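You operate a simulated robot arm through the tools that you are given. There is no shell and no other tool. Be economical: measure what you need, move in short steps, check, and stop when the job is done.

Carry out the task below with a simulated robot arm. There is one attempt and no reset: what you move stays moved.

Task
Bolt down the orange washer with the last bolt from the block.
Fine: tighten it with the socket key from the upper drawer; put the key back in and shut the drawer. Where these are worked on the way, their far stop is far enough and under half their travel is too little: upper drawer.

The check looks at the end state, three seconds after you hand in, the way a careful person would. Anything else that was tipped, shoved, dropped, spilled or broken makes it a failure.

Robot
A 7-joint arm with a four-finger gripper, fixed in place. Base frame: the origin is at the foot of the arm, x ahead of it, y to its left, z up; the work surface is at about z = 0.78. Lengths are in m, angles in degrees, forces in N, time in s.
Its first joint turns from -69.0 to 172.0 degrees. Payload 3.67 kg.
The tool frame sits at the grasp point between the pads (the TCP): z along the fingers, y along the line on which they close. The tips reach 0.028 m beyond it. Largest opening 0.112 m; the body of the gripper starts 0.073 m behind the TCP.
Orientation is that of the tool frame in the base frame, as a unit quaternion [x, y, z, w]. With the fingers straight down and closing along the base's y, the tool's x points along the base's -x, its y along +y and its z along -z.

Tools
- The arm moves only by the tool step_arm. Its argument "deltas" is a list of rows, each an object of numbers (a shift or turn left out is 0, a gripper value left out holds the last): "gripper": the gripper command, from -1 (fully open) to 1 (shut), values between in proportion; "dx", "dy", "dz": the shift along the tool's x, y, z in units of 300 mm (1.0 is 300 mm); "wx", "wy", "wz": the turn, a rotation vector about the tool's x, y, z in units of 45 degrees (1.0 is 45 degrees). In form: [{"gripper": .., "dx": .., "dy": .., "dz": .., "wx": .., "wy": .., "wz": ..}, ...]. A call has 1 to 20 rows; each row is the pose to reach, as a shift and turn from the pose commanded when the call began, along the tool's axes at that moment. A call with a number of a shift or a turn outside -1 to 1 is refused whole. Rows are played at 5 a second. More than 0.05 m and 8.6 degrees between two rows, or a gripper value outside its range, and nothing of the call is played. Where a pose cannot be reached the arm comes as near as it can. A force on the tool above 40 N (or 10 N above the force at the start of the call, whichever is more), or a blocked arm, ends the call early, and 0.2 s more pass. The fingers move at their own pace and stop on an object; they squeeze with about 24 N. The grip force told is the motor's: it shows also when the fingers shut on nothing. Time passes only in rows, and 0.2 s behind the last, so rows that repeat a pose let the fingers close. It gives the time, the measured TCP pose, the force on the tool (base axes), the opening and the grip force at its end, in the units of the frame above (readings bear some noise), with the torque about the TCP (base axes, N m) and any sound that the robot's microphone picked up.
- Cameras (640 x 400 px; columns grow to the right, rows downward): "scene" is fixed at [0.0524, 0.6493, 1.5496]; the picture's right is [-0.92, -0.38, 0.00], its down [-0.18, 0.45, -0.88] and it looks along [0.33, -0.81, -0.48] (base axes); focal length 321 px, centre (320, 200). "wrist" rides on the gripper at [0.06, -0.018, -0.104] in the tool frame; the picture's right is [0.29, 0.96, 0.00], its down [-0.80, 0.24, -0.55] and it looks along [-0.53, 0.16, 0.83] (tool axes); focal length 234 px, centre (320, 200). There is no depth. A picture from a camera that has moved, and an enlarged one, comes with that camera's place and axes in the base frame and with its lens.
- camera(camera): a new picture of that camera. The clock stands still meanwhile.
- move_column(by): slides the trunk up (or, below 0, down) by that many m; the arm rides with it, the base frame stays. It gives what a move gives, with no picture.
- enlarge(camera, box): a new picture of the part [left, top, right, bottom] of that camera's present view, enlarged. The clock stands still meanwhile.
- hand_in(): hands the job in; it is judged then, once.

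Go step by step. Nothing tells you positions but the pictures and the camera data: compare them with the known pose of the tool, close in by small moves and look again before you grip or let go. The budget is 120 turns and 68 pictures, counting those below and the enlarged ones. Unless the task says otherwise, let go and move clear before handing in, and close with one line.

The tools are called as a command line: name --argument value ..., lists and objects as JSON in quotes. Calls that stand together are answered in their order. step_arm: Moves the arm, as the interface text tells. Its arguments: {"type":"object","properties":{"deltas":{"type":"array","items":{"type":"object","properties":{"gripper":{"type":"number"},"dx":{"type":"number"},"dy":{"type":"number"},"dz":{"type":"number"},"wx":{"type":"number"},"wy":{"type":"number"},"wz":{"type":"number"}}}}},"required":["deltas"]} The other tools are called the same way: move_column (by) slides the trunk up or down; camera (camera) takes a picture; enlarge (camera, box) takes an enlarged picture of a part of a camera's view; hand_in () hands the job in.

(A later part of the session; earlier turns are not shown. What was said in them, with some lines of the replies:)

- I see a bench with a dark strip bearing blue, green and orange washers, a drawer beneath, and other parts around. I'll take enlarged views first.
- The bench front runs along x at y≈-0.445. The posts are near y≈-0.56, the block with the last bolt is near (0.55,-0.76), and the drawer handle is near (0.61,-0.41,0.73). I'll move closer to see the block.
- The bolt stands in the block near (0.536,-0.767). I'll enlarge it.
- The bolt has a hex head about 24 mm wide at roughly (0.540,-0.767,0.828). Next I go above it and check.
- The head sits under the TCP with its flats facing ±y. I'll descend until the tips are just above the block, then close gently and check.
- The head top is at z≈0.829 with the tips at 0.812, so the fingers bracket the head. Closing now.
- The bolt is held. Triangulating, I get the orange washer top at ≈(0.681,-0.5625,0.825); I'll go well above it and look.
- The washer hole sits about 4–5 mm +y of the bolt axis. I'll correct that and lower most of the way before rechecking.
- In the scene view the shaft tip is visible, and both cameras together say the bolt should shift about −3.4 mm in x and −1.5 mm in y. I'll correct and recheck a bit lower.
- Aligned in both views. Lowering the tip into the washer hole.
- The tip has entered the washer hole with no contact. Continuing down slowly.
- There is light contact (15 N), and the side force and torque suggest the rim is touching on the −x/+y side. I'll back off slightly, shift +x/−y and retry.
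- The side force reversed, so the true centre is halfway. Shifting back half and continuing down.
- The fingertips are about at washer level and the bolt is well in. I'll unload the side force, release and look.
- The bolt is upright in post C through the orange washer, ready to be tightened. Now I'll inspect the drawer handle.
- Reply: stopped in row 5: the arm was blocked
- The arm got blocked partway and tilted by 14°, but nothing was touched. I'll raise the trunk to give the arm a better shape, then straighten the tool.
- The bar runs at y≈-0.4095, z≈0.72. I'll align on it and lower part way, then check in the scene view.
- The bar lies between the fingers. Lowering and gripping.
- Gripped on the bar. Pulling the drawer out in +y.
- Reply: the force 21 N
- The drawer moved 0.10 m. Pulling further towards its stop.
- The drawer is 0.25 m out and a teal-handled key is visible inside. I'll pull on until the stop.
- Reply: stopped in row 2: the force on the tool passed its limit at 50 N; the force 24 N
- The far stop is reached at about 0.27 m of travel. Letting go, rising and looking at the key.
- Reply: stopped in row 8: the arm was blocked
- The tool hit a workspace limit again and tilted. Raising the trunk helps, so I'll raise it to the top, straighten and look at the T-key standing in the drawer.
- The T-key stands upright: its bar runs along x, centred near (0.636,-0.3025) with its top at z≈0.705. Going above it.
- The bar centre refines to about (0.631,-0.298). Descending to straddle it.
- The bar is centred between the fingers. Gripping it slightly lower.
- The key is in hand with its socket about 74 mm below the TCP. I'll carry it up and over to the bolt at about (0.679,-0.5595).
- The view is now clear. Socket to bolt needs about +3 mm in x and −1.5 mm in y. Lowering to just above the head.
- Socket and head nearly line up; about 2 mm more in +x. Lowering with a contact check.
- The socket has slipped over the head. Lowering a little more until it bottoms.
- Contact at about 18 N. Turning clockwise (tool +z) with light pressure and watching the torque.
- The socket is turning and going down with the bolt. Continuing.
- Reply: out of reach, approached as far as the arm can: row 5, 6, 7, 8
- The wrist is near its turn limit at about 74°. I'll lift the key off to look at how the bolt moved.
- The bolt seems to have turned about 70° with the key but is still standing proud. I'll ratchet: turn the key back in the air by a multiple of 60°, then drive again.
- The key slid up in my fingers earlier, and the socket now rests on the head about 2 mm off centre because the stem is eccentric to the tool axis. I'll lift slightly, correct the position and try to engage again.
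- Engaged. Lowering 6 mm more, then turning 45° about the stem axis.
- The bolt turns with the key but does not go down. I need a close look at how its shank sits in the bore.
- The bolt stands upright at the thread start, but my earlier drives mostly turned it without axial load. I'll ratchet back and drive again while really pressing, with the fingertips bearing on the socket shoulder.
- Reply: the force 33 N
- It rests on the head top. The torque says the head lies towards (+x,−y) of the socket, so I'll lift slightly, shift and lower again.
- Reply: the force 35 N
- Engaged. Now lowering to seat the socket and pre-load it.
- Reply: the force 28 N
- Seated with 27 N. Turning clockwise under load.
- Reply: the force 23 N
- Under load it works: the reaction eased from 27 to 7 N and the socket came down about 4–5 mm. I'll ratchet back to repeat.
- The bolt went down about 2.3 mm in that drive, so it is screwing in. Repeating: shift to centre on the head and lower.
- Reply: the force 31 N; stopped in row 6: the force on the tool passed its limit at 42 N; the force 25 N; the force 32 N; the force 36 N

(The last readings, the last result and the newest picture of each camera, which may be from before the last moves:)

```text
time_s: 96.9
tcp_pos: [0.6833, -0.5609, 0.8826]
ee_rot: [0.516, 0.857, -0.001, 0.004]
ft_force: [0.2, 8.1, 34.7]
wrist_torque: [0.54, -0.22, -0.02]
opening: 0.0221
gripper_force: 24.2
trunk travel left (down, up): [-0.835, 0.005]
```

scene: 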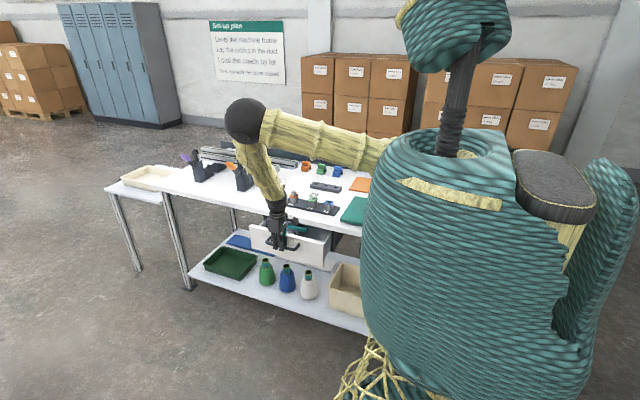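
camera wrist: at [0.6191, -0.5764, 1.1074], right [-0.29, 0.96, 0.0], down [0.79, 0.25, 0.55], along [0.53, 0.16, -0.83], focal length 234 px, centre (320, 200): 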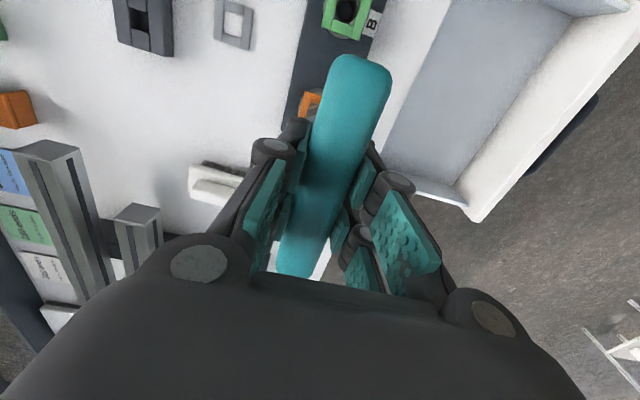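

step_arm --deltas '[{"wz": 0.08, "dy": 0.0005}, {"wz": 0.16, "dy": 0.001}, {"wz": 0.24, "dy": 0.0015}, {"wz": 0.24, "dy": 0.0015}]'

step_arm --deltas '[{"dz": -0.03}, {"dz": -0.07}, {"dz": -0.11}, {"dz": -0.14}, {"dz": -0.14}]'

step_arm --deltas '[{"wz": -0.16}, {"wz": -0.32, "dx": 0.0001, "dy": 0.001}, {"wz": -0.48, "dx": 0.0003, "dy": 0.0015}, {"wz": -0.64, "dx": 0.0005, "dy": 0.002}, {"wz": -0.8, "dx": 0.0008, "dy": 0.0025}, {"wz": -0.961, "dx": 0.0011, "dy": 0.0028}]'

step_arm --deltas '[{"wz": -0.16}, {"wz": -0.32, "dx": 0.0001, "dy": 0.001}, {"wz": -0.48, "dx": 0.0003, "dy": 0.0015}, {"wz": -0.64, "dx": 0.0005, "dy": 0.002}, {"wz": -0.8, "dx": 0.0008, "dy": 0.0025}, {"wz": -0.961, "dx": 0.0011, "dy": 0.0028}]'

step_arm --deltas '[{"wz": -0.16}, {"wz": -0.32, "dx": 0.0001, "dy": 0.001}, {"wz": -0.48, "dx": 0.0003, "dy": 0.0015}, {"wz": -0.64, "dx": 0.0005, "dy": 0.002}, {"wz": -0.8, "dx": 0.0008, "dy": 0.0025}, {"wz": -0.961, "dx": 0.0011, "dy": 0.0028}, {"wz": -0.961, "dx": 0.0011, "dy": 0.0028}]'

enlarge --camera "scene" --box '[280, 174, 312, 198]'

```text
time_s: 97.9
tcp_pos: [0.6851, -0.562, 0.8827]
ee_rot: [0.595, 0.804, 0.0, 0.004]
ft_force: [0.2, 6.2, 36.1]
wrist_torque: [0.38, -0.16, 0.0]
opening: 0.022
gripper_force: 23.9
trunk travel left (down, up): [-0.835, 0.005]
```

```text
time_s: 99.1
tcp_pos: [0.6849, -0.5624, 0.9217]
ee_rot: [0.593, 0.805, 0.0, 0.002]
ft_force: [0.3, -0.6, -1.1]
wrist_torque: [0.01, -0.03, 0.01]
opening: 0.0221
gripper_force: 23.8
trunk travel left (down, up): [-0.835, 0.005]
```

```text
time_s: 100.5
tcp_pos: [0.6861, -0.5625, 0.9205]
ee_rot: [0.255, 0.967, -0.002, 0.003]
ft_force: [0.0, -0.6, -2.3]
wrist_torque: [-0.02, 0.05, 0.01]
opening: 0.022
gripper_force: 24.0
trunk travel left (down, up): [-0.835, 0.005]
```

```text
time_s: 101.9
tcp_pos: [0.6865, -0.5608, 0.9211]
ee_rot: [-0.119, 0.993, -0.001, 0.001]
ft_force: [0.6, 1.1, -2.6]
wrist_torque: [-0.01, -0.01, -0.01]
opening: 0.0222
gripper_force: 23.8
trunk travel left (down, up): [-0.835, 0.005]
```

```text
time_s: 103.5
tcp_pos: [0.6861, -0.5609, 0.92]
ee_rot: [-0.477, 0.879, -0.002, 0.001]
ft_force: [0.2, 0.0, -3.1]
wrist_torque: [-0.01, -0.01, -0.01]
opening: 0.0219
gripper_force: 24.1
trunk travel left (down, up): [-0.835, 0.005]
```

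```text
16.00 times, centred on (296, 186) of scene
camera zoom: at [0.0524, 0.6493, 1.5496], right [-0.92, -0.38, 0.0], down [-0.18, 0.45, -0.88], along [0.33, -0.81, -0.48], focal length 5129 px, centre (704, 424)
```

zoom: 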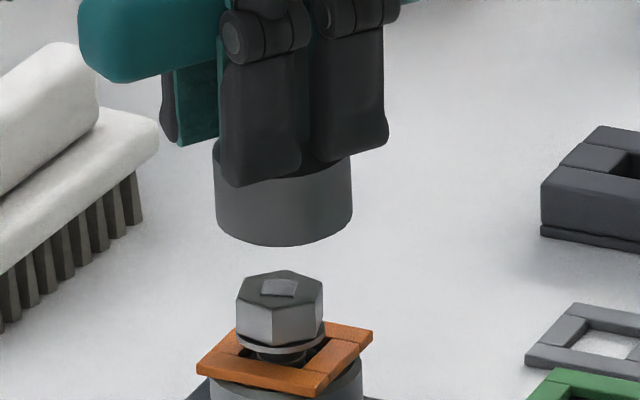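

Another ~1.6 mm down. Third loaded drive: centring on the head and lowering.

step_arm --deltas '[{"dx": -0.0053, "dy": -0.0021, "dz": 0.0}, {"dx": -0.0053, "dy": -0.0021, "dz": 0.05}, {"dx": -0.0053, "dy": -0.0021, "dz": 0.08}, {"dx": -0.0053, "dy": -0.0021, "dz": 0.092}, {"dx": -0.0053, "dy": -0.0021, "dz": 0.1}, {"dx": -0.0053, "dy": -0.0021, "dz": 0.1}]'

```text
time_s: 104.7
tcp_pos: [0.6872, -0.5595, 0.8987]
ee_rot: [-0.476, 0.879, -0.005, 0.002]
ft_force: [-6.2, 5.4, 28.1]
wrist_torque: [0.71, 0.41, 0.0]
opening: 0.0222
gripper_force: 23.6
trunk travel left (down, up): [-0.835, 0.005]
stopped in row 5: the force on the tool passed its limit at 42 N (the readings are from after the stop); the commanded pose is now the measured one
```

step_arm --deltas '[{"dz": -0.02}, {"dx": -0.0029, "dy": 0.0047, "dz": -0.02, "wz": -0.06}, {"dx": -0.0029, "dy": 0.0047, "dz": -0.008, "wz": -0.06}, {"dx": -0.0029, "dy": 0.0047, "dz": 0.0, "wz": -0.06}, {"dx": -0.0029, "dy": 0.0047, "dz": 0.006, "wz": -0.06}, {"dx": -0.0029, "dy": 0.0047, "dz": 0.006, "wz": -0.06}]'

```text
time_s: 106.0
tcp_pos: [0.6883, -0.5602, 0.8982]
ee_rot: [-0.497, 0.868, -0.007, 0.002]
ft_force: [-4.6, 3.5, 26.0]
wrist_torque: [0.49, 0.41, -0.04]
opening: 0.0223
gripper_force: 24.0
trunk travel left (down, up): [-0.835, 0.005]
stopped in row 6: the force on the tool passed its limit at 41 N (the readings are from after the stop); the commanded pose is now the measured one
```

step_arm --deltas '[{"dz": -0.025}, {"dx": -0.0036, "dy": 0.0044, "dz": -0.025}, {"dx": -0.0036, "dy": 0.0044, "dz": -0.025, "wz": 0.04}, {"dx": -0.0036, "dy": 0.0044, "dz": -0.025, "wz": 0.04}]'

enlarge --camera "scene" --box '[280, 174, 312, 198]'

```text
time_s: 107.0
tcp_pos: [0.6886, -0.5585, 0.9027]
ee_rot: [-0.483, 0.875, -0.005, 0.003]
ft_force: [0.2, 0.4, -1.5]
wrist_torque: [-0.01, 0.02, -0.01]
opening: 0.022
gripper_force: 23.7
trunk travel left (down, up): [-0.835, 0.005]
```

```text
16.00 times, centred on (296, 186) of scene
camera zoom: at [0.0524, 0.6493, 1.5496], right [-0.92, -0.38, 0.0], down [-0.18, 0.45, -0.88], along [0.33, -0.81, -0.48], focal length 5129 px, centre (704, 424)
```

zoom: 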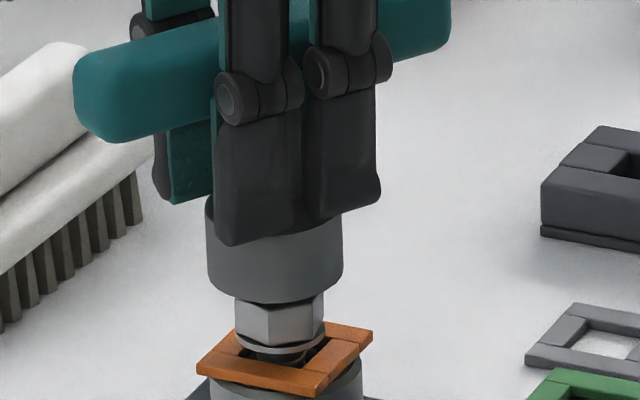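

step_arm --deltas '[{"dx": 0.0025, "dy": 0.0039}, {"dx": 0.0025, "dy": 0.0039, "dz": 0.01}, {"dx": 0.0025, "dy": 0.0039, "dz": 0.02}, {"dx": 0.0025, "dy": 0.0039, "dz": 0.026}, {"dx": 0.0025, "dy": 0.0039, "dz": 0.026}]'

```text
time_s: 108.2
tcp_pos: [0.6878, -0.5597, 0.8995]
ee_rot: [-0.483, 0.876, -0.008, 0.003]
ft_force: [6.6, -3.2, 30.1]
wrist_torque: [0.17, -0.18, -0.02]
opening: 0.0221
gripper_force: 24.0
trunk travel left (down, up): [-0.835, 0.005]
```

Position looks fine, so the hex angle may be off. I'll sweep the yaw slightly clockwise under light pressure.

step_arm --deltas '[{"dz": -0.008}, {"dz": -0.008, "wz": 0.05}, {"dz": -0.006, "wz": 0.1}, {"dz": -0.005, "wz": 0.15}, {"dz": -0.003, "wz": 0.2}, {"dz": 0.0, "wz": 0.22}, {"dz": 0.0, "wz": 0.22}]'

```text
time_s: 109.8
tcp_pos: [0.6865, -0.5574, 0.8943]
ee_rot: [-0.406, 0.914, -0.005, 0.002]
ft_force: [-1.5, 2.1, -1.2]
wrist_torque: [0.11, 0.04, 0.05]
opening: 0.0222
gripper_force: 24.1
trunk travel left (down, up): [-0.835, 0.005]
```

Engaged. Seating with load.

step_arm --deltas '[{"dz": 0.015}, {"dz": 0.03}, {"dz": 0.04}, {"dz": 0.046}, {"dz": 0.05}, {"dz": 0.05}]'

```text
time_s: 111.2
tcp_pos: [0.6868, -0.559, 0.8825]
ee_rot: [-0.406, 0.914, -0.008, 0.004]
ft_force: [-1.9, 2.4, 30.0]
wrist_torque: [0.38, -0.07, -0.04]
opening: 0.0223
gripper_force: 23.7
trunk travel left (down, up): [-0.835, 0.005]
```

step_arm --deltas '[{"wz": 0.15, "dy": -0.0004}, {"wz": 0.3, "dx": 0.0001, "dy": -0.0009}, {"wz": 0.45, "dx": 0.0002, "dy": -0.0013}, {"wz": 0.6, "dx": 0.0005, "dy": -0.0019}, {"wz": 0.75, "dx": 0.0007, "dy": -0.0022}, {"wz": 0.9, "dx": 0.001, "dy": -0.0026}, {"wz": 0.9, "dx": 0.001, "dy": -0.0026}]'

step_arm --deltas '[{"wz": 0.15, "dy": -0.0004}, {"wz": 0.3, "dx": 0.0001, "dy": -0.0009}, {"wz": 0.45, "dx": 0.0002, "dy": -0.0013, "dz": 0.001}, {"wz": 0.6, "dx": 0.0005, "dy": -0.0019, "dz": 0.001}, {"wz": 0.75, "dx": 0.0007, "dy": -0.0022, "dz": 0.002}, {"wz": 0.9, "dx": 0.001, "dy": -0.0026, "dz": 0.002}, {"wz": 0.9, "dx": 0.001, "dy": -0.0026, "dz": 0.002}]'

step_arm --deltas '[{"wz": 0.15, "dy": -0.0004}, {"wz": 0.3, "dx": 0.0001, "dy": -0.0009}, {"wz": 0.45, "dx": 0.0002, "dy": -0.0013, "dz": 0.001}, {"wz": 0.6, "dx": 0.0005, "dy": -0.0019, "dz": 0.001}, {"wz": 0.75, "dx": 0.0007, "dy": -0.0022, "dz": 0.002}, {"wz": 0.9, "dx": 0.001, "dy": -0.0026, "dz": 0.002}, {"wz": 0.9, "dx": 0.001, "dy": -0.0026, "dz": 0.002}]'

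```text
time_s: 112.8
tcp_pos: [0.6873, -0.5589, 0.8832]
ee_rot: [-0.065, 0.998, -0.006, 0.005]
ft_force: [11.9, -4.7, 35.3]
wrist_torque: [-0.12, -0.57, -0.06]
opening: 0.0222
gripper_force: 24.5
trunk travel left (down, up): [-0.835, 0.005]
```

```text
time_s: 114.5
tcp_pos: [0.6856, -0.561, 0.8805]
ee_rot: [0.285, 0.958, -0.003, 0.007]
ft_force: [3.3, -6.7, 34.5]
wrist_torque: [-0.27, -0.12, 0.02]
opening: 0.022
gripper_force: 23.8
trunk travel left (down, up): [-0.835, 0.005]
```

```text
time_s: 116.0
tcp_pos: [0.6851, -0.5605, 0.8819]
ee_rot: [0.599, 0.8, -0.001, 0.008]
ft_force: [4.8, -5.7, 33.8]
wrist_torque: [-0.39, -0.02, 0.01]
opening: 0.022
gripper_force: 24.1
trunk travel left (down, up): [-0.835, 0.005]
```

Progress continues, about 1 mm per drive now. To get longer drives I'll lift and turn back by about 245° this time.

step_arm --deltas '[{"dz": -0.03}, {"dz": -0.07}, {"dz": -0.1}, {"dz": -0.1}]'

step_arm --deltas '[{"wz": -0.18}, {"wz": -0.36, "dy": 0.001}, {"wz": -0.54, "dy": 0.0016}, {"wz": -0.72, "dx": 0.0006, "dy": 0.002}, {"wz": -0.907, "dx": 0.001, "dy": 0.0026}]'

step_arm --deltas '[{"wz": -0.18}, {"wz": -0.36, "dy": 0.001}, {"wz": -0.54, "dy": 0.0016}, {"wz": -0.72, "dx": 0.0006, "dy": 0.002}, {"wz": -0.907, "dx": 0.001, "dy": 0.0026}]'

step_arm --deltas '[{"wz": -0.18}, {"wz": -0.36, "dy": 0.001}, {"wz": -0.54, "dy": 0.0016}, {"wz": -0.72, "dx": 0.0006, "dy": 0.002}, {"wz": -0.907, "dx": 0.001, "dy": 0.0026}]'

step_arm --deltas '[{"wz": -0.18}, {"wz": -0.36, "dy": 0.001}, {"wz": -0.54, "dy": 0.0016}, {"wz": -0.72, "dx": 0.0006, "dy": 0.002}, {"wz": -0.907, "dx": 0.001, "dy": 0.0026}]'

step_arm --deltas '[{"wz": -0.18}, {"wz": -0.36, "dy": 0.001}, {"wz": -0.54, "dy": 0.0016}, {"wz": -0.72, "dx": 0.0006, "dy": 0.002}, {"wz": -0.907, "dx": 0.001, "dy": 0.0026}, {"wz": -0.907, "dx": 0.001, "dy": 0.0026}]'

```text
time_s: 117.0
tcp_pos: [0.6864, -0.5622, 0.9089]
ee_rot: [0.599, 0.801, -0.001, 0.006]
ft_force: [0.0, -0.1, -2.2]
wrist_torque: [0.01, -0.03, 0.02]
opening: 0.0219
gripper_force: 23.6
trunk travel left (down, up): [-0.835, 0.005]
```

```text
time_s: 118.2
tcp_pos: [0.6862, -0.5603, 0.9096]
ee_rot: [0.281, 0.96, -0.003, 0.006]
ft_force: [-0.5, -0.3, -1.7]
wrist_torque: [0.0, -0.02, -0.01]
opening: 0.0219
gripper_force: 24.1
trunk travel left (down, up): [-0.835, 0.005]
```

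```text
time_s: 119.5
tcp_pos: [0.687, -0.5596, 0.9082]
ee_rot: [-0.072, 0.997, -0.005, 0.004]
ft_force: [0.0, 0.9, -1.4]
wrist_torque: [0.01, 0.01, 0.0]
opening: 0.0219
gripper_force: 23.8
trunk travel left (down, up): [-0.835, 0.005]
```

```text
time_s: 120.7
tcp_pos: [0.686, -0.5593, 0.9082]
ee_rot: [-0.415, 0.91, -0.005, 0.003]
ft_force: [0.3, 0.2, -2.0]
wrist_torque: [0.02, -0.02, 0.01]
opening: 0.0219
gripper_force: 24.1
trunk travel left (down, up): [-0.835, 0.005]
```

```text
time_s: 121.8
tcp_pos: [0.6857, -0.5593, 0.9085]
ee_rot: [-0.706, 0.708, -0.006, 0.0]
ft_force: [-0.6, 0.3, -2.8]
wrist_torque: [0.0, -0.03, 0.03]
opening: 0.022
gripper_force: 23.6
trunk travel left (down, up): [-0.835, 0.005]
```

```text
time_s: 123.2
tcp_pos: [0.6843, -0.5591, 0.9079]
ee_rot: [0.908, -0.418, 0.006, 0.002]
ft_force: [-0.6, 0.4, -1.8]
wrist_torque: [0.05, -0.01, -0.02]
opening: 0.0222
gripper_force: 23.7
trunk travel left (down, up): [-0.835, 0.005]
```

step_arm --deltas '[{"wz": -0.17}, {"wz": -0.34, "dy": 0.001}, {"wz": -0.51, "dy": 0.0016}, {"wz": -0.68, "dx": 0.0006, "dy": 0.002}, {"wz": -0.84, "dx": 0.001, "dy": 0.0025}, {"wz": -0.84, "dx": 0.001, "dy": 0.0025}]'

enlarge --camera "scene" --box '[280, 174, 312, 198]'

```text
time_s: 124.7
tcp_pos: [0.6846, -0.5598, 0.9091]
ee_rot: [0.995, -0.101, 0.005, 0.004]
ft_force: [0.8, 0.1, -2.2]
wrist_torque: [0.02, -0.02, 0.0]
opening: 0.0217
gripper_force: 23.6
trunk travel left (down, up): [-0.835, 0.005]
```

```text
16.00 times, centred on (296, 186) of scene
camera zoom: at [0.0524, 0.6493, 1.5496], right [-0.92, -0.38, 0.0], down [-0.18, 0.45, -0.88], along [0.33, -0.81, -0.48], focal length 5129 px, centre (704, 424)
```

zoom: 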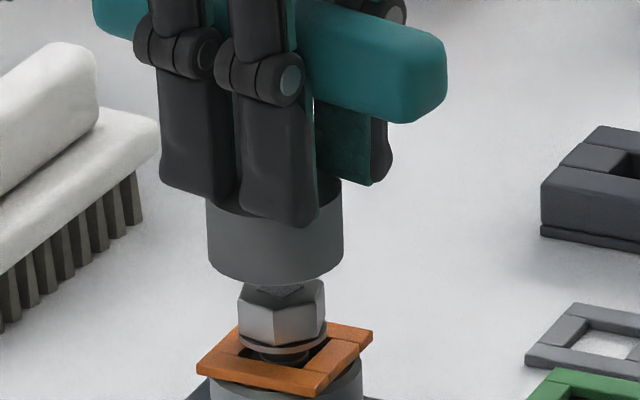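

step_arm --deltas '[{"dx": -0.0056, "dy": 0.0011}, {"dx": -0.0056, "dy": 0.0011, "dz": 0.02}, {"dx": -0.0056, "dy": 0.0011, "dz": 0.03}, {"dx": -0.0056, "dy": 0.0011, "dz": 0.04}, {"dx": -0.0056, "dy": 0.0011, "dz": 0.046}, {"dx": -0.0056, "dy": 0.0011, "dz": 0.046}]'

```text
time_s: 126.0
tcp_pos: [0.6841, -0.5593, 0.894]
ee_rot: [0.995, -0.101, 0.005, 0.003]
ft_force: [0.0, -0.1, -1.7]
wrist_torque: [-0.01, -0.02, -0.03]
opening: 0.0222
gripper_force: 23.7
trunk travel left (down, up): [-0.835, 0.005]
```

step_arm --deltas '[{"dz": 0.012}, {"dz": 0.024}, {"dz": 0.034}, {"dz": 0.04}, {"dz": 0.046}, {"dz": 0.052}, {"dz": 0.052}]'

```text
time_s: 127.7
tcp_pos: [0.6834, -0.5601, 0.8829]
ee_rot: [0.995, -0.102, 0.007, 0.005]
ft_force: [0.1, -0.9, 18.9]
wrist_torque: [-0.04, 0.15, -0.04]
opening: 0.022
gripper_force: 23.8
trunk travel left (down, up): [-0.835, 0.005]
```

Seated cleanly with little side force. Driving a long sweep with a slight down-feed.

step_arm --deltas '[{"wz": 0.16, "dy": -0.0004, "dz": 0.001}, {"wz": 0.32, "dx": 0.0001, "dy": -0.0009, "dz": 0.002}, {"wz": 0.48, "dx": 0.0002, "dy": -0.0014, "dz": 0.003}, {"wz": 0.64, "dx": 0.0005, "dy": -0.0019, "dz": 0.004}, {"wz": 0.8, "dx": 0.0007, "dy": -0.0024, "dz": 0.005}, {"wz": 0.96, "dx": 0.001, "dy": -0.0027, "dz": 0.006}, {"wz": 0.96, "dx": 0.001, "dy": -0.0027, "dz": 0.006}]'

step_arm --deltas '[{"wz": 0.16, "dy": -0.0004, "dz": 0.0}, {"wz": 0.32, "dx": 0.0001, "dy": -0.0009, "dz": 0.001}, {"wz": 0.48, "dx": 0.0002, "dy": -0.0014, "dz": 0.001}, {"wz": 0.64, "dx": 0.0005, "dy": -0.0019, "dz": 0.002}, {"wz": 0.8, "dx": 0.0007, "dy": -0.0024, "dz": 0.002}, {"wz": 0.96, "dx": 0.001, "dy": -0.0027, "dz": 0.003}, {"wz": 0.96, "dx": 0.001, "dy": -0.0027, "dz": 0.003}]'

```text
time_s: 129.2
tcp_pos: [0.6849, -0.5591, 0.8816]
ee_rot: [0.887, -0.462, 0.009, 0.002]
ft_force: [-5.7, 4.8, 22.2]
wrist_torque: [0.17, 0.32, -0.06]
opening: 0.0219
gripper_force: 24.3
trunk travel left (down, up): [-0.835, 0.005]
stopped in row 7: the force on the tool passed its limit at 41 N (the readings are from after the stop); the commanded pose is now the measured one
```

```text
time_s: 130.8
tcp_pos: [0.6853, -0.5588, 0.8795]
ee_rot: [-0.654, 0.756, -0.01, 0.001]
ft_force: [-3.5, -4.9, 30.9]
wrist_torque: [-0.11, 0.41, 0.0]
opening: 0.022
gripper_force: 24.2
trunk travel left (down, up): [-0.835, 0.005]
```

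step_arm --deltas '[{"wz": 0.16, "dy": -0.0004, "dz": 0.0}, {"wz": 0.32, "dx": 0.0001, "dy": -0.0009, "dz": 0.001}, {"wz": 0.48, "dx": 0.0002, "dy": -0.0014, "dz": 0.001}, {"wz": 0.64, "dx": 0.0005, "dy": -0.0019, "dz": 0.002}, {"wz": 0.8, "dx": 0.0007, "dy": -0.0024, "dz": 0.002}, {"wz": 0.96, "dx": 0.001, "dy": -0.0027, "dz": 0.003}, {"wz": 0.96, "dx": 0.001, "dy": -0.0027, "dz": 0.003}]'

step_arm --deltas '[{"wz": 0.16, "dy": -0.0004, "dz": 0.0}, {"wz": 0.32, "dx": 0.0001, "dy": -0.0009, "dz": 0.001}, {"wz": 0.48, "dx": 0.0002, "dy": -0.0014, "dz": 0.001}, {"wz": 0.64, "dx": 0.0005, "dy": -0.0019, "dz": 0.002}, {"wz": 0.8, "dx": 0.0007, "dy": -0.0024, "dz": 0.002}, {"wz": 0.96, "dx": 0.001, "dy": -0.0027, "dz": 0.003}, {"wz": 0.96, "dx": 0.001, "dy": -0.0027, "dz": 0.003}]'

step_arm --deltas '[{"wz": 0.16, "dy": -0.0004, "dz": 0.0}, {"wz": 0.32, "dx": 0.0001, "dy": -0.0009, "dz": 0.001}, {"wz": 0.48, "dx": 0.0002, "dy": -0.0014, "dz": 0.001}, {"wz": 0.64, "dx": 0.0005, "dy": -0.0019, "dz": 0.002}, {"wz": 0.8, "dx": 0.0007, "dy": -0.0024, "dz": 0.002}, {"wz": 0.96, "dx": 0.001, "dy": -0.0027, "dz": 0.003}, {"wz": 0.96, "dx": 0.001, "dy": -0.0027, "dz": 0.003}]'

```text
time_s: 132.2
tcp_pos: [0.6858, -0.5588, 0.8798]
ee_rot: [-0.348, 0.938, -0.009, 0.004]
ft_force: [-12.6, 4.3, 25.0]
wrist_torque: [0.35, 0.86, 0.11]
opening: 0.0219
gripper_force: 24.0
trunk travel left (down, up): [-0.835, 0.005]
stopped in row 6: the force on the tool passed its limit at 42 N (the readings are from after the stop); the commanded pose is now the measured one
```

```text
time_s: 133.8
tcp_pos: [0.6847, -0.5601, 0.8787]
ee_rot: [0.022, 1.0, -0.007, 0.007]
ft_force: [-6.7, 2.9, 36.6]
wrist_torque: [0.56, 0.74, 0.35]
opening: 0.0221
gripper_force: 23.8
trunk travel left (down, up): [-0.835, 0.005]
```

```text
time_s: 135.4
tcp_pos: [0.6863, -0.5609, 0.8749]
ee_rot: [0.39, 0.921, -0.003, 0.008]
ft_force: [3.9, 0.7, 18.7]
wrist_torque: [-0.02, -0.02, 0.83]
opening: 0.0496
gripper_force: 23.9
trunk travel left (down, up): [-0.835, 0.005]
```

The torque rose to 0.8 N·m and the bar slipped round between the pads, so the bolt appears tight. I'll turn the tool back to square up with the bar and unload.

step_arm --deltas '[{"wz": -0.15, "dz": -0.005}, {"wz": -0.3, "dz": -0.008}, {"wz": -0.45, "dz": -0.008}, {"wz": -0.6, "dz": -0.008}, {"wz": -0.75, "dz": -0.008}, {"wz": -0.75, "dz": -0.008}]'

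enlarge --camera "scene" --box '[276, 170, 316, 200]'

```text
time_s: 136.8
tcp_pos: [0.6869, -0.5607, 0.8805]
ee_rot: [0.102, 0.995, -0.005, 0.007]
ft_force: [8.4, 3.4, 30.0]
wrist_torque: [0.44, -0.18, 0.36]
opening: 0.022
gripper_force: 23.9
trunk travel left (down, up): [-0.835, 0.005]
```

```text
13.33 times, centred on (296, 185) of scene
camera zoom: at [0.0524, 0.6493, 1.5496], right [-0.92, -0.38, 0.0], down [-0.18, 0.45, -0.88], along [0.33, -0.81, -0.48], focal length 4274 px, centre (640, 400)
```

zoom: 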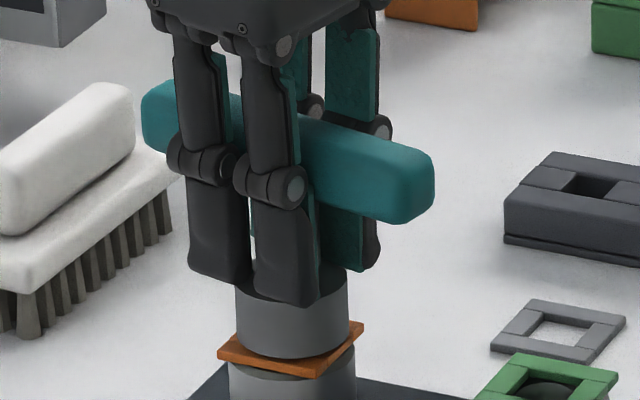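

The socket is down on the orange washer, so the bolt is seated and tight. Lifting the key straight off.

step_arm --deltas '[{"dz": -0.03}, {"dz": -0.06}, {"dz": -0.1}, {"dz": -0.16}, {"dz": -0.24}, {"dz": -0.3}, {"dz": -0.3}]'

enlarge --camera "scene" --box '[276, 164, 324, 200]'

```text
time_s: 138.4
tcp_pos: [0.6837, -0.5623, 0.9666]
ee_rot: [0.105, 0.994, -0.004, 0.007]
ft_force: [0.3, -0.2, -0.2]
wrist_torque: [0.02, 0.04, 0.0]
opening: 0.0
gripper_force: 24.0
trunk travel left (down, up): [-0.835, 0.005]
```

```text
11.11 times, centred on (300, 182) of scene
camera zoom: at [0.0524, 0.6493, 1.5496], right [-0.92, -0.38, 0.0], down [-0.18, 0.45, -0.88], along [0.33, -0.81, -0.48], focal length 3562 px, centre (542, 400)
```

zoom: 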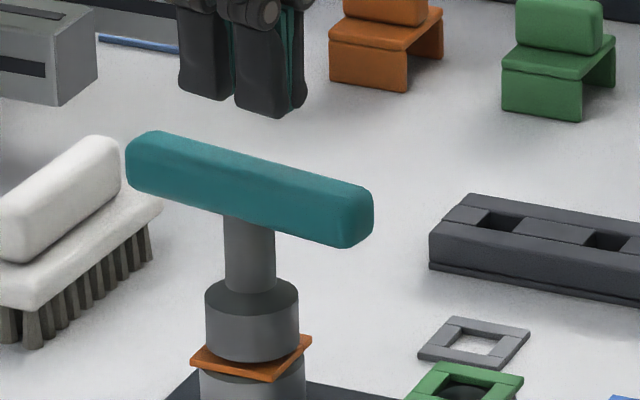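

The key slipped from my fingers and stands upright on the bolt. I'll re-grip it properly at the bar (centre z≈0.907) and lift again.

step_arm --deltas '[{"gripper": 0.0}, {"gripper": -0.1}, {"dz": 0.06}, {"dz": 0.12}, {"dz": 0.18}, {"dz": 0.2}, {"dz": 0.2}]'

step_arm --deltas '[{"gripper": 0.4}, {"gripper": 1.0}, {}, {}]'

```text
time_s: 140.0
tcp_pos: [0.6864, -0.5627, 0.9074]
ee_rot: [0.105, 0.994, -0.005, 0.006]
ft_force: [-0.9, -0.6, -0.2]
wrist_torque: [0.02, 0.0, 0.02]
opening: 0.0617
gripper_force: 0.0
trunk travel left (down, up): [-0.835, 0.005]
```

```text
time_s: 141.0
tcp_pos: [0.6869, -0.5609, 0.9059]
ee_rot: [0.104, 0.995, -0.005, 0.007]
ft_force: [1.2, 8.2, -0.5]
wrist_torque: [0.52, -0.13, 0.4]
opening: 0.0235
gripper_force: 24.0
trunk travel left (down, up): [-0.835, 0.005]
```

Re-gripped at the bar. While the key is on, one short extra clockwise nudge confirms tightness.

step_arm --deltas '[{"dy": 0.004}, {"dy": 0.004, "wz": 0.1}, {"dy": 0.004, "wz": 0.2}, {"dy": 0.004, "wz": 0.3}, {"dy": 0.004, "wz": 0.3}]'

```text
time_s: 142.2
tcp_pos: [0.687, -0.5599, 0.9069]
ee_rot: [0.221, 0.975, -0.005, 0.006]
ft_force: [-0.8, 1.5, -2.0]
wrist_torque: [0.22, 0.11, 1.01]
opening: 0.0283
gripper_force: 23.7
trunk travel left (down, up): [-0.835, 0.005]
```

Torque is 1.0 N·m with no further turn, so it is tight. Squaring up and lifting off slowly.

step_arm --deltas '[{"wz": -0.12}, {"wz": -0.24}, {"wz": -0.34}, {"wz": -0.34}]'

step_arm --deltas '[{"dz": -0.01}, {"dz": -0.02}, {"dz": -0.03}, {"dz": -0.04}, {"dz": -0.05}, {"dz": -0.06}, {"dz": -0.06}]'

```text
time_s: 143.2
tcp_pos: [0.6867, -0.5602, 0.9078]
ee_rot: [0.088, 0.996, -0.005, 0.007]
ft_force: [4.2, 1.4, 0.6]
wrist_torque: [0.04, -0.32, 0.02]
opening: 0.0233
gripper_force: 23.9
trunk travel left (down, up): [-0.835, 0.005]
```

```text
time_s: 144.8
tcp_pos: [0.6861, -0.5617, 0.9256]
ee_rot: [0.088, 0.996, -0.005, 0.005]
ft_force: [0.2, 0.1, -1.8]
wrist_torque: [0.0, 0.01, -0.01]
opening: 0.0234
gripper_force: 24.5
trunk travel left (down, up): [-0.835, 0.005]
```

The key came free cleanly. Carrying it back over the open drawer.

step_arm --deltas '[{"dz": -0.1}, {"dz": -0.2}, {"dx": 0.04, "dy": 0.1, "dz": -0.2, "wz": -0.03}, {"dx": 0.08, "dy": 0.22, "dz": -0.2, "wz": -0.06}, {"dx": 0.13, "dy": 0.34, "dz": -0.2, "wz": -0.1}, {"dx": 0.18, "dy": 0.46, "dz": -0.2, "wz": -0.14}, {"dx": 0.23, "dy": 0.58, "dz": -0.2, "wz": -0.18}, {"dx": 0.28, "dy": 0.7, "dz": -0.2, "wz": -0.21}, {"dx": 0.337, "dy": 0.829, "dz": -0.2, "wz": -0.224}, {"dx": 0.337, "dy": 0.829, "dz": -0.2, "wz": -0.224}]'

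```text
time_s: 147.0
tcp_pos: [0.6303, -0.2958, 0.9845]
ee_rot: [0.0, 1.0, -0.006, 0.005]
ft_force: [-0.8, -0.1, -1.9]
wrist_torque: [0.01, -0.02, -0.01]
opening: 0.0232
gripper_force: 24.7
trunk travel left (down, up): [-0.835, 0.005]
```

step_arm --deltas '[{"dz": 0.14}, {"dz": 0.28}, {"dz": 0.42}, {"dz": 0.56}, {"dz": 0.7}, {"dz": 0.8}, {"dz": 0.83}, {"dz": 0.83}]'

step_arm --deltas '[{"dz": 0.015}, {"dz": 0.03}, {"dz": 0.045}, {"dz": 0.055}, {"dz": 0.055}]'

```text
time_s: 148.8
tcp_pos: [0.6322, -0.2976, 0.7321]
ee_rot: [0.0, 1.0, -0.005, 0.007]
ft_force: [1.0, 0.2, -1.4]
wrist_torque: [0.01, 0.0, 0.01]
opening: 0.0233
gripper_force: 24.4
trunk travel left (down, up): [-0.835, 0.005]
```

```text
time_s: 150.0
tcp_pos: [0.6316, -0.2994, 0.7181]
ee_rot: [0.0, 1.0, -0.006, 0.006]
ft_force: [-1.7, -1.7, 12.3]
wrist_torque: [-0.08, -0.09, 0.04]
opening: 0.0229
gripper_force: 24.1
trunk travel left (down, up): [-0.835, 0.005]
```

The key touches the drawer floor at TCP z≈0.718. Releasing it gently and rising straight up.

step_arm --deltas '[{"dz": -0.005}, {"dz": -0.005, "gripper": 0.5}, {"dz": -0.005, "gripper": 0.2}, {"dz": -0.005, "gripper": 0.0}, {"dz": -0.005, "gripper": -0.1}, {"dz": -0.06}, {"dz": -0.15}, {"dz": -0.27}, {"dz": -0.4}, {"dz": -0.55}, {"dz": -0.55}]'

```text
time_s: 152.4
tcp_pos: [0.6309, -0.3004, 0.8823]
ee_rot: [0.0, 1.0, -0.005, 0.005]
ft_force: [-0.3, -0.7, 0.4]
wrist_torque: [0.03, 0.02, -0.03]
opening: 0.0617
gripper_force: 0.1
trunk travel left (down, up): [-0.835, 0.005]
```

Key released. Now going round to the front of the handle with closed fingers.

step_arm --deltas '[{"dy": 0.13, "gripper": 1, "wx": -0.0127, "wy": 0.0127}, {"dy": 0.27, "wx": -0.0127, "wy": 0.0127}, {"dy": 0.41, "wx": -0.0127, "wy": 0.0127}, {"dy": 0.55, "wx": -0.0127, "wy": 0.0127}, {"dy": 0.69, "wx": -0.0127, "wy": 0.0127}, {"dy": 0.69, "wx": -0.0127, "wy": 0.0127}]'

step_arm --deltas '[{"dz": 0.1}, {"dz": 0.2}, {"dz": 0.3}, {"dz": 0.4}, {"dz": 0.5}, {"dz": 0.5}]'

```text
time_s: 153.8
tcp_pos: [0.6313, -0.0895, 0.8774]
ee_rot: [0.001, 1.0, -0.001, 0.001]
ft_force: [0.3, 0.1, -0.3]
wrist_torque: [-0.01, -0.03, -0.04]
opening: 0.0
gripper_force: 24.0
trunk travel left (down, up): [-0.835, 0.005]
```

```text
time_s: 155.2
tcp_pos: [0.6318, -0.0893, 0.7284]
ee_rot: [0.001, 1.0, -0.001, 0.002]
ft_force: [0.1, 0.6, -0.2]
wrist_torque: [-0.01, -0.01, -0.01]
opening: 0.0003
gripper_force: 23.4
trunk travel left (down, up): [-0.835, 0.005]
```

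step_arm --deltas '[{"dy": -0.03}, {"dy": -0.06}, {"dy": -0.09}, {"dy": -0.12}, {"dy": -0.16}, {"dy": -0.2}, {"dy": -0.24}, {"dy": -0.28}, {"dy": -0.32}, {"dy": -0.36}, {"dy": -0.4}, {"dy": -0.45}, {"dy": -0.5}, {"dy": -0.55}, {"dy": -0.6}, {"dy": -0.65}, {"dy": -0.7}, {"dy": -0.75}, {"dy": -0.8}, {"dy": -0.84}]'

```text
time_s: 159.4
tcp_pos: [0.63, -0.3446, 0.7294]
ee_rot: [0.001, 1.0, -0.001, 0.0]
ft_force: [0.0, 0.1, -0.3]
wrist_torque: [0.0, -0.01, -0.01]
opening: 0.0
gripper_force: 23.4
trunk travel left (down, up): [-0.835, 0.005]
```

step_arm --deltas '[{"dy": -0.02}, {"dy": -0.04}, {"dy": -0.06}, {"dy": -0.08}, {"dy": -0.1}, {"dy": -0.12}, {"dy": -0.14}, {"dy": -0.155}, {"dy": -0.17}, {"dy": -0.18}, {"dy": -0.19}, {"dy": -0.2}]'

```text
time_s: 161.8
tcp_pos: [0.6309, -0.391, 0.7293]
ee_rot: [0.002, 1.0, 0.006, 0.001]
ft_force: [3.7, 22.6, 9.5]
wrist_torque: [0.26, 0.08, -0.29]
opening: 0.0
gripper_force: 24.1
trunk travel left (down, up): [-0.835, 0.005]
stopped in row 12: the force on the tool passed its limit at 44 N (the readings are from after the stop); the commanded pose is now the measured one
```

The drawer hit its closed stop. Backing away, rising clear and taking the last picture.

step_arm --deltas '[{"dy": 0.0}, {"dy": 0.1}, {"dy": 0.22}, {"dy": 0.34}, {"dy": 0.4}, {"dy": 0.4, "dz": -0.12}, {"dy": 0.4, "dz": -0.26}, {"dy": 0.4, "dz": -0.4}, {"dy": 0.4, "dz": -0.55}, {"dx": -0.15, "dy": 0.4, "dz": -0.6}, {"dx": -0.3, "dy": 0.4, "dz": -0.6}, {"dx": -0.4, "dy": 0.4, "dz": -0.6}]'

enlarge --camera "scene" --box '[250, 160, 370, 250]'

```text
time_s: 164.4
tcp_pos: [0.7508, -0.2783, 0.9089]
ee_rot: [0.0, 1.0, 0.004, 0.0]
ft_force: [0.7, 0.9, -0.4]
wrist_torque: [-0.01, 0.02, 0.0]
opening: 0.0001
gripper_force: 24.5
trunk travel left (down, up): [-0.835, 0.005]
```

```text
4.44 times, centred on (310, 205) of scene
camera zoom: at [0.0524, 0.6493, 1.5496], right [-0.92, -0.38, 0.0], down [-0.18, 0.45, -0.88], along [0.33, -0.81, -0.48], focal length 1425 px, centre (364, 178)
```

zoom: 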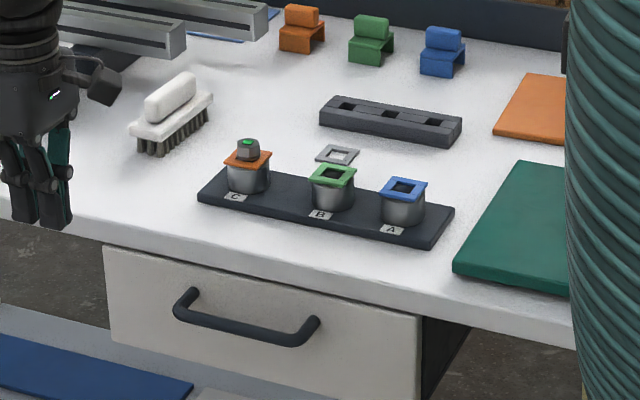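

The bolt sits on the orange washer and its indicator now shows green. The drawer is shut and the arm is clear, so I'm handing in.

hand_in

```text
The job is handed in.
```

The orange washer on post C is bolted down with the last bolt and tightened, the socket key is back in the upper drawer, and the drawer is shut. In the last picture the bolt's head marker had turned green. I set the key down by touch and took no picture of it inside the drawer.
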